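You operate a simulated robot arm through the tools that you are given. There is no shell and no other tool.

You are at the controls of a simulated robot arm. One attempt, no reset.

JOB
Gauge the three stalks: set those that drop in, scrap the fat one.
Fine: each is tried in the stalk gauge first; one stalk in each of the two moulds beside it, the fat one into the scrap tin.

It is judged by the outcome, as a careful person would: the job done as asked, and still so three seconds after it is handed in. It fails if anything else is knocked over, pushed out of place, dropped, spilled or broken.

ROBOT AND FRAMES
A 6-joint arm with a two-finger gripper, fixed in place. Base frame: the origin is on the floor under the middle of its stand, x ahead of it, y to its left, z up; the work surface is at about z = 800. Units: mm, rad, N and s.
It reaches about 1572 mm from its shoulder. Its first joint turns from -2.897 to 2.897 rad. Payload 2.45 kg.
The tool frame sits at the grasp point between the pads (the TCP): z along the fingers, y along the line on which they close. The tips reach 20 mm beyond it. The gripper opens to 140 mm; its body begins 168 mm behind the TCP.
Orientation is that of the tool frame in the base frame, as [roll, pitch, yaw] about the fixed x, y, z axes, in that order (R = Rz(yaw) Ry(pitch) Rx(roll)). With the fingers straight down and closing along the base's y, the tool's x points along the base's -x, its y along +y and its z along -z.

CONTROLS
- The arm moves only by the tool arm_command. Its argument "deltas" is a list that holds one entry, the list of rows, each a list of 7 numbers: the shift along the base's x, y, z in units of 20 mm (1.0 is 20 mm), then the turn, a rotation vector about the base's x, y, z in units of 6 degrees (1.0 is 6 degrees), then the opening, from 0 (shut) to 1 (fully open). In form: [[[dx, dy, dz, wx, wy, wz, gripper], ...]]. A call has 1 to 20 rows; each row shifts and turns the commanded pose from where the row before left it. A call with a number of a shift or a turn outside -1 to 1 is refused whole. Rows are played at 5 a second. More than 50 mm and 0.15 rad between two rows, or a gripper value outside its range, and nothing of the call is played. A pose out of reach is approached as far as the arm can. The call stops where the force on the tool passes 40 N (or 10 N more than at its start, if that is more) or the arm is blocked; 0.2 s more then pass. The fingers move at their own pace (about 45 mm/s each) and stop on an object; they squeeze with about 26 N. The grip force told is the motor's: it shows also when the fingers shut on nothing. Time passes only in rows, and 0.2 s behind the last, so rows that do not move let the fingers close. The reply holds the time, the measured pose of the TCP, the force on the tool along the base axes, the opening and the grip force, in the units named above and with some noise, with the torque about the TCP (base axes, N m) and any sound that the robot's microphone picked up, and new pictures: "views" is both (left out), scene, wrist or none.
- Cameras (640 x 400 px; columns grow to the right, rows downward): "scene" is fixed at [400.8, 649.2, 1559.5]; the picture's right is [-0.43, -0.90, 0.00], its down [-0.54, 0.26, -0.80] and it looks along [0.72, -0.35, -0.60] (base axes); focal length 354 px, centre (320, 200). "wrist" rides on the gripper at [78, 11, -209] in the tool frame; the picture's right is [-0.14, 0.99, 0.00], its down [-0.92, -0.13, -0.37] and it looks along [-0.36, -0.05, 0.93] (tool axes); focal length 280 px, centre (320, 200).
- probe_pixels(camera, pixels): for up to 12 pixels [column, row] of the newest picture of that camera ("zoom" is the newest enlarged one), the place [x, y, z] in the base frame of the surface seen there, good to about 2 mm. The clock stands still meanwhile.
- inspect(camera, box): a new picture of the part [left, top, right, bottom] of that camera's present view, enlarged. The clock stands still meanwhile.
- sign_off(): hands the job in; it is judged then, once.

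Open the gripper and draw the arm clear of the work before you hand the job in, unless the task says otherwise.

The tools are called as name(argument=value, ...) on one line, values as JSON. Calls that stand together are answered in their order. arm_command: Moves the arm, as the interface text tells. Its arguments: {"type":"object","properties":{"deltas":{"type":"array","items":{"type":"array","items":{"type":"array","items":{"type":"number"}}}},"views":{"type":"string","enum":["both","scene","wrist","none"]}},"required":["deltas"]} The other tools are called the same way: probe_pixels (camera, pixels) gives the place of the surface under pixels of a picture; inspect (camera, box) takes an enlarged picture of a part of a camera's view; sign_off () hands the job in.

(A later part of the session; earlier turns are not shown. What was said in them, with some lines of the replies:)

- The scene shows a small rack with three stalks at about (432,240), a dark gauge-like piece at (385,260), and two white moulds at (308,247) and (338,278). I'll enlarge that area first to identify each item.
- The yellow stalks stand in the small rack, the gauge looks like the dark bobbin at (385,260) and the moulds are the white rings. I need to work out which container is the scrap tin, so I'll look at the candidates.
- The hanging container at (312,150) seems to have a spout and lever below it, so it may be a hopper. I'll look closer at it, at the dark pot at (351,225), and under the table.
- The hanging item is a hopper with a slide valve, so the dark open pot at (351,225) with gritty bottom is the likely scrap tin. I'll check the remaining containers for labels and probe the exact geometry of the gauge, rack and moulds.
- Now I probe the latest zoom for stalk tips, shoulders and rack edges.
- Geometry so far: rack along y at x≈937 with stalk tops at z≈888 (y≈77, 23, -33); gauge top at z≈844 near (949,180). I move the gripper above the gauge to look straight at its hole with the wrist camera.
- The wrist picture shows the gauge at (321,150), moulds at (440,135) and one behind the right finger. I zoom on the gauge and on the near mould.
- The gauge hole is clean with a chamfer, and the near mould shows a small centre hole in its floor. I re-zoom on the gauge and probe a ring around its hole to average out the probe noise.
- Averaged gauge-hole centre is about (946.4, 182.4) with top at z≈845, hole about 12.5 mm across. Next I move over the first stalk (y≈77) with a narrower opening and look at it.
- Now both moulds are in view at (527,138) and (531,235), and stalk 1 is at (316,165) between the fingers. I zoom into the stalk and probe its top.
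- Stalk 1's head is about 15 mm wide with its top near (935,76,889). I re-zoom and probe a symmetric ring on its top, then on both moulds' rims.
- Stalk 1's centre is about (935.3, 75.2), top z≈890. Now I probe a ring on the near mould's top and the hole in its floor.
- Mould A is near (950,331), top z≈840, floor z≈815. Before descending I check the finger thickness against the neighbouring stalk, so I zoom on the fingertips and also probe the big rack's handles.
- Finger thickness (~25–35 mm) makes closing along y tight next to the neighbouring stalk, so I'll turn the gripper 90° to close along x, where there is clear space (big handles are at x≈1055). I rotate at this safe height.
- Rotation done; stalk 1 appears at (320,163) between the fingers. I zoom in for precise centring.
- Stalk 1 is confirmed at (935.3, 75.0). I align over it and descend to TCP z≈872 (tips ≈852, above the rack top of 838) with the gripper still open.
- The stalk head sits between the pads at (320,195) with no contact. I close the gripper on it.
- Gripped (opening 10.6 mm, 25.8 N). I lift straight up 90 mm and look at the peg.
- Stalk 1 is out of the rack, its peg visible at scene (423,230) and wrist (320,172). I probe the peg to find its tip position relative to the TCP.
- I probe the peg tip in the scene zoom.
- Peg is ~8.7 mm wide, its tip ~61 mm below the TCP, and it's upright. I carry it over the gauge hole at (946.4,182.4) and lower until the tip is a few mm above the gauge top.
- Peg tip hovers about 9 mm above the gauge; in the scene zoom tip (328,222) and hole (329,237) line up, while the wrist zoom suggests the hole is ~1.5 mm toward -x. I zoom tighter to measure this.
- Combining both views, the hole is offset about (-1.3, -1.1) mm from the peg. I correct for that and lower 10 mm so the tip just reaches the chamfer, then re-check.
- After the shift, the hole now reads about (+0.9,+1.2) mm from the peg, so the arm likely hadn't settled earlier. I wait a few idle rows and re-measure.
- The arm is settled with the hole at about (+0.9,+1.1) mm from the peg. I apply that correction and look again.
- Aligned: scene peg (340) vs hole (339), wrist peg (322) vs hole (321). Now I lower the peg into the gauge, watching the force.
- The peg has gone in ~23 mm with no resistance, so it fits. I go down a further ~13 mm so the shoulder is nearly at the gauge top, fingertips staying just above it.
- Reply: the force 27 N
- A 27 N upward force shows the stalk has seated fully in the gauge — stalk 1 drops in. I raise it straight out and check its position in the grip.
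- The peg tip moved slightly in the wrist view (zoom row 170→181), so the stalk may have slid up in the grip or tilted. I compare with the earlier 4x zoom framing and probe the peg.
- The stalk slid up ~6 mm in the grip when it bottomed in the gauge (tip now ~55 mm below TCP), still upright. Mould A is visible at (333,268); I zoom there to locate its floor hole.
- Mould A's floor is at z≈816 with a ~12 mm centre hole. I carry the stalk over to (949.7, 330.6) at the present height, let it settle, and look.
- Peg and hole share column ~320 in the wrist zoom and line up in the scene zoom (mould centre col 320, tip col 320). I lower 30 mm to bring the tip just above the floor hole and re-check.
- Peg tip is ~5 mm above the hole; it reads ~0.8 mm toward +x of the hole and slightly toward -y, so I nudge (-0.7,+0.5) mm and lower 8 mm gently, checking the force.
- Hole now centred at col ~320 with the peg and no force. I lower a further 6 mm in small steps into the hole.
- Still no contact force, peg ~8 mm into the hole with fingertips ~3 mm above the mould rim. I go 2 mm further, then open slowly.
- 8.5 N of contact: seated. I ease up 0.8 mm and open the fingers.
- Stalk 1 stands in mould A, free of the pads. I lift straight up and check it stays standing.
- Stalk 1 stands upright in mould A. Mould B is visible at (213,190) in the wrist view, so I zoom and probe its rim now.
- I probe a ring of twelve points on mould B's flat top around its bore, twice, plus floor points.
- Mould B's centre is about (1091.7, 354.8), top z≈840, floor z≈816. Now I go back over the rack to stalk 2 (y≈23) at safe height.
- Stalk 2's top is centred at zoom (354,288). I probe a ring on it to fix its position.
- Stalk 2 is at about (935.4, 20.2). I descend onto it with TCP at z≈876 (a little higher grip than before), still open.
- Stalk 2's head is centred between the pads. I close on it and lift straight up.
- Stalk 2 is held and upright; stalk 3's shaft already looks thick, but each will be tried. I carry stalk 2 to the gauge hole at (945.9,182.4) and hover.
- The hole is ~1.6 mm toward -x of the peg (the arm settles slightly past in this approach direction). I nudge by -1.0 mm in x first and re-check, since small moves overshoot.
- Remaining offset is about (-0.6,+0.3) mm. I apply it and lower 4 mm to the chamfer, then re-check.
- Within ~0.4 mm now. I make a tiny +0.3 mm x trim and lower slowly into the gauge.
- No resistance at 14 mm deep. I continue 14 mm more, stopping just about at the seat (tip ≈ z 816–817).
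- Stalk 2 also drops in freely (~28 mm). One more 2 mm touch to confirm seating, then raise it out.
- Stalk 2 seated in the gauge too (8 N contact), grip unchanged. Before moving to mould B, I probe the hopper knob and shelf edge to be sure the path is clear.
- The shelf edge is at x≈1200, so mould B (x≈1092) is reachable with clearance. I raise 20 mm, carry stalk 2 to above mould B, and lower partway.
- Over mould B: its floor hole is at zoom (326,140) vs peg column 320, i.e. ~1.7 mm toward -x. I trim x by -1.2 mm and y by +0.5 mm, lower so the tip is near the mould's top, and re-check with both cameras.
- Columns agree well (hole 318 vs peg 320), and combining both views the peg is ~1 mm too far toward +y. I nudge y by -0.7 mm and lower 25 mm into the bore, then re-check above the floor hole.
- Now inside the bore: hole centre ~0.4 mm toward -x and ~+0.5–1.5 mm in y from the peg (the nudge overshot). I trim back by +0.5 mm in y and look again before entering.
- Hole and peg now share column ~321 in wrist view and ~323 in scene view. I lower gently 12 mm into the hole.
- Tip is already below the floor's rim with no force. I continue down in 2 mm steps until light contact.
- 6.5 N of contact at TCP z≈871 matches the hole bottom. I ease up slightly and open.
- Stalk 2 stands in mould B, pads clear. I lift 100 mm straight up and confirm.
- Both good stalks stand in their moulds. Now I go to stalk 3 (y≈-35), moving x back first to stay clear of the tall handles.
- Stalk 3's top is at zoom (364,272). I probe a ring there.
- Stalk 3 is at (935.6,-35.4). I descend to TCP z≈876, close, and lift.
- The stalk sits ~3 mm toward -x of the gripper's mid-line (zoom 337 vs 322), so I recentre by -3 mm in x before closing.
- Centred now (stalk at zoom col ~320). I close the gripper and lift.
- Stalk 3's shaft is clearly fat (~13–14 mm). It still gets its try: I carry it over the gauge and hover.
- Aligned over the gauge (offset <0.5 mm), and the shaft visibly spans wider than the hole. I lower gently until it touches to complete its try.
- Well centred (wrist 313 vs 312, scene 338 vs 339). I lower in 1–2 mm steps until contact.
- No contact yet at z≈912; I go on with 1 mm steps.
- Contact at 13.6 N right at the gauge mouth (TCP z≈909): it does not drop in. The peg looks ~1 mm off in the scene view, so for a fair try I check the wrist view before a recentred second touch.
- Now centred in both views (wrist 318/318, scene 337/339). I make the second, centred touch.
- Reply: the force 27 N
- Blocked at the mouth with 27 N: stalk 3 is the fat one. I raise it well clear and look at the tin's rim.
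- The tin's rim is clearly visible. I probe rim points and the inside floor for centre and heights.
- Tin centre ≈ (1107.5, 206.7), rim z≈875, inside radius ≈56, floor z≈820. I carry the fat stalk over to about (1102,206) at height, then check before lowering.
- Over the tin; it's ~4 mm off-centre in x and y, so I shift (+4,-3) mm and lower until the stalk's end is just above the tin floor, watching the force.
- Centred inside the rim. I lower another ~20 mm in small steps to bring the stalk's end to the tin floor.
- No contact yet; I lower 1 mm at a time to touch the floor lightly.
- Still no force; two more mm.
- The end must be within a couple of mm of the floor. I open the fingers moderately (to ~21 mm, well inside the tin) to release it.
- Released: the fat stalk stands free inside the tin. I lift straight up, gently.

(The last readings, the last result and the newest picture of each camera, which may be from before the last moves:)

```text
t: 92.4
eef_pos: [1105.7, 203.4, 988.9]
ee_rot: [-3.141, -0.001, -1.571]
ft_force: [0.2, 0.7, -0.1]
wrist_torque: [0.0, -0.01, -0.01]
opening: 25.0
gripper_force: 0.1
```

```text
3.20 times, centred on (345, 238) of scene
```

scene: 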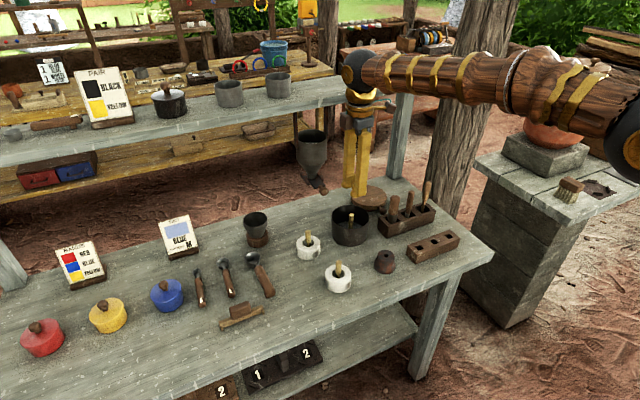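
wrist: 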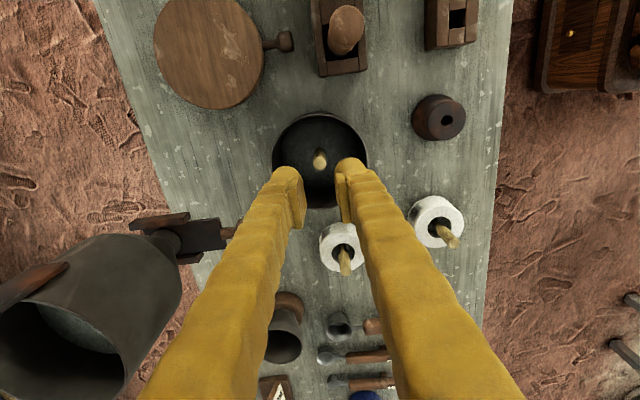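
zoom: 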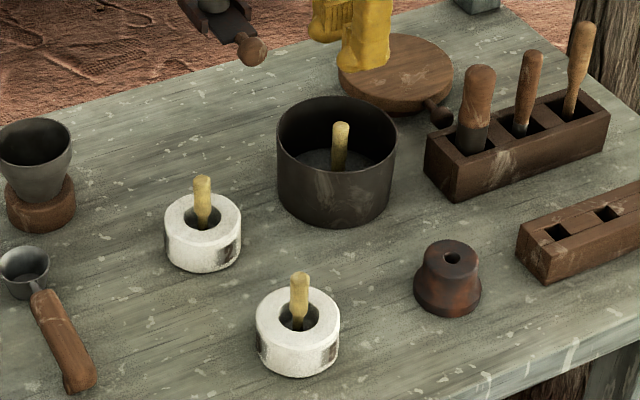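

All three are placed: two stalks upright in the moulds, the fat one in the tin; gauge and rack unmoved. I open the gripper and draw the arm back and up, clear of the work.

arm_command(deltas=[[[0, 0, 0.8, 0, 0, 0, 0.18], [0, 0, 0.8, 0, 0, 0, 0.18], [-0.5, 0, 0.8, 0, 0, 0, 0.3], [-1, 0, 0.6, 0, 0, 0, 0.5], [-1, 0, 0.6, 0, 0, 0, 0.5], [-1, 0, 0.6, 0, 0, 0, 0.5], [-1, 0, 0.6, 0, 0, 0, 0.5], [-1, 0, 0.6, 0, 0, 0, 0.5], [-1, 0, 0.6, 0, 0, 0, 0.5], [-1, 0, 0.6, 0, 0, 0, 0.5], [-1, -0.2, 0.4, 0, 0, 0, 0.5], [-1, -0.2, 0.4, 0, 0, 0, 0.5], [-1, -0.2, 0.2, 0, 0, 0, 0.5], [-1, -0.2, 0, 0, 0, 0, 0.5], [-1, -0.2, 0, 0, 0, 0, 0.5], [-1, -0.2, 0, 0, 0, 0, 0.5], [0, 0, 0, 0, 0, 0, 0.5]]], views="both")

inspect(camera="scene", box=[290, 175, 470, 300])

inspect(camera="scene", box=[325, 195, 380, 250])

```text
t: 96.0
eef_pos: [834.6, 178.4, 1139.5]
ee_rot: [3.141, 0.001, -1.571]
ft_force: [-0.4, -0.2, -0.3]
wrist_torque: [-0.02, 0.01, -0.01]
opening: 69.8
gripper_force: 0.1
```

scene: 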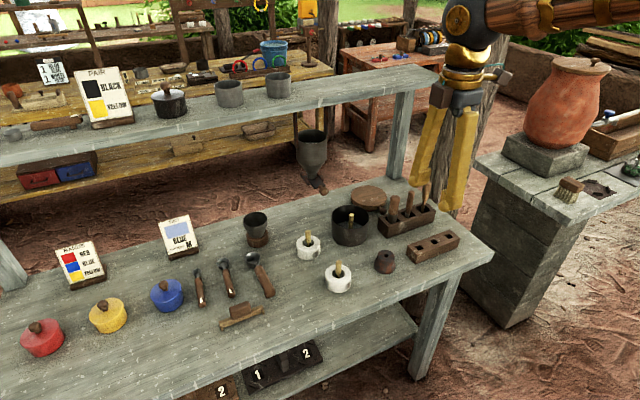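
wrist: 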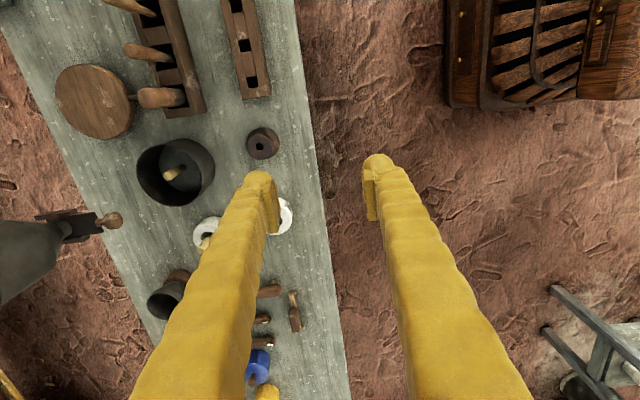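

```text
3.20 times, centred on (380, 238) of scene
```

zoom: 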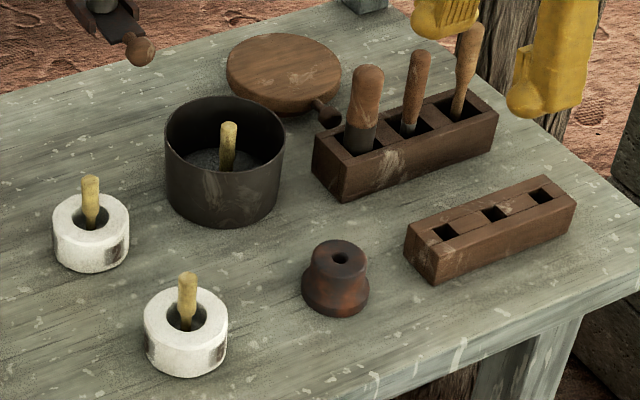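

```text
7.27 times, centred on (352, 222) of scene
```

zoom: 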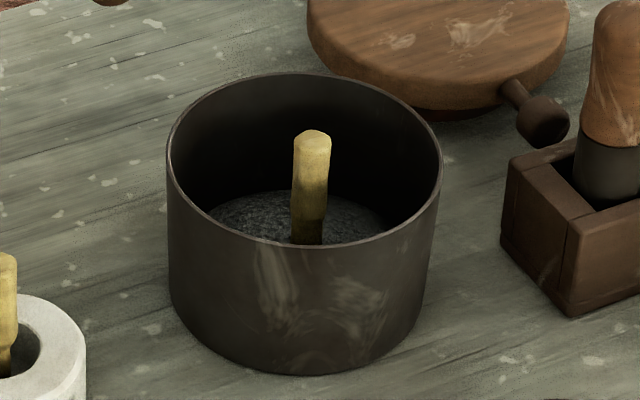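

The final view shows both good stalks upright in moulds at (308,245) and (338,275), and the fat stalk inside the scrap tin at (351,222). Rack, gauge and tools are undisturbed and the arm is clear, so I hand the job in.

sign_off()

```text
The job is handed in.
```

I tried all three stalks in the gauge, set the two that fit in the moulds and scrapped the fat one. I've handed the job in; no verdict came back with it.

| Stalk (rack position) | In the gauge | Where it is now |
|---|---|---|
| 1, nearest the gauge | Dropped in and seated | Standing in the mould nearer the robot |
| 2, middle | Dropped in and seated | Standing in the farther mould, marked "2" |
| 3, far end | Blocked at the mouth on two tries | Standing in the scrap tin |

- **Scrap tin:** nothing on the bench is labelled as one. I used the dark open pot with grit in the bottom, beside the moulds, because it was the only unclaimed open tin there.
- **Grip slip:** stalk 1 slid about 6 mm up in the gripper when it seated in the gauge. It still went fully into its mould and stands upright.

In the last pictures the gauge, rack and other tools looked undisturbed. The gripper is open and the arm is drawn back clear of the work.
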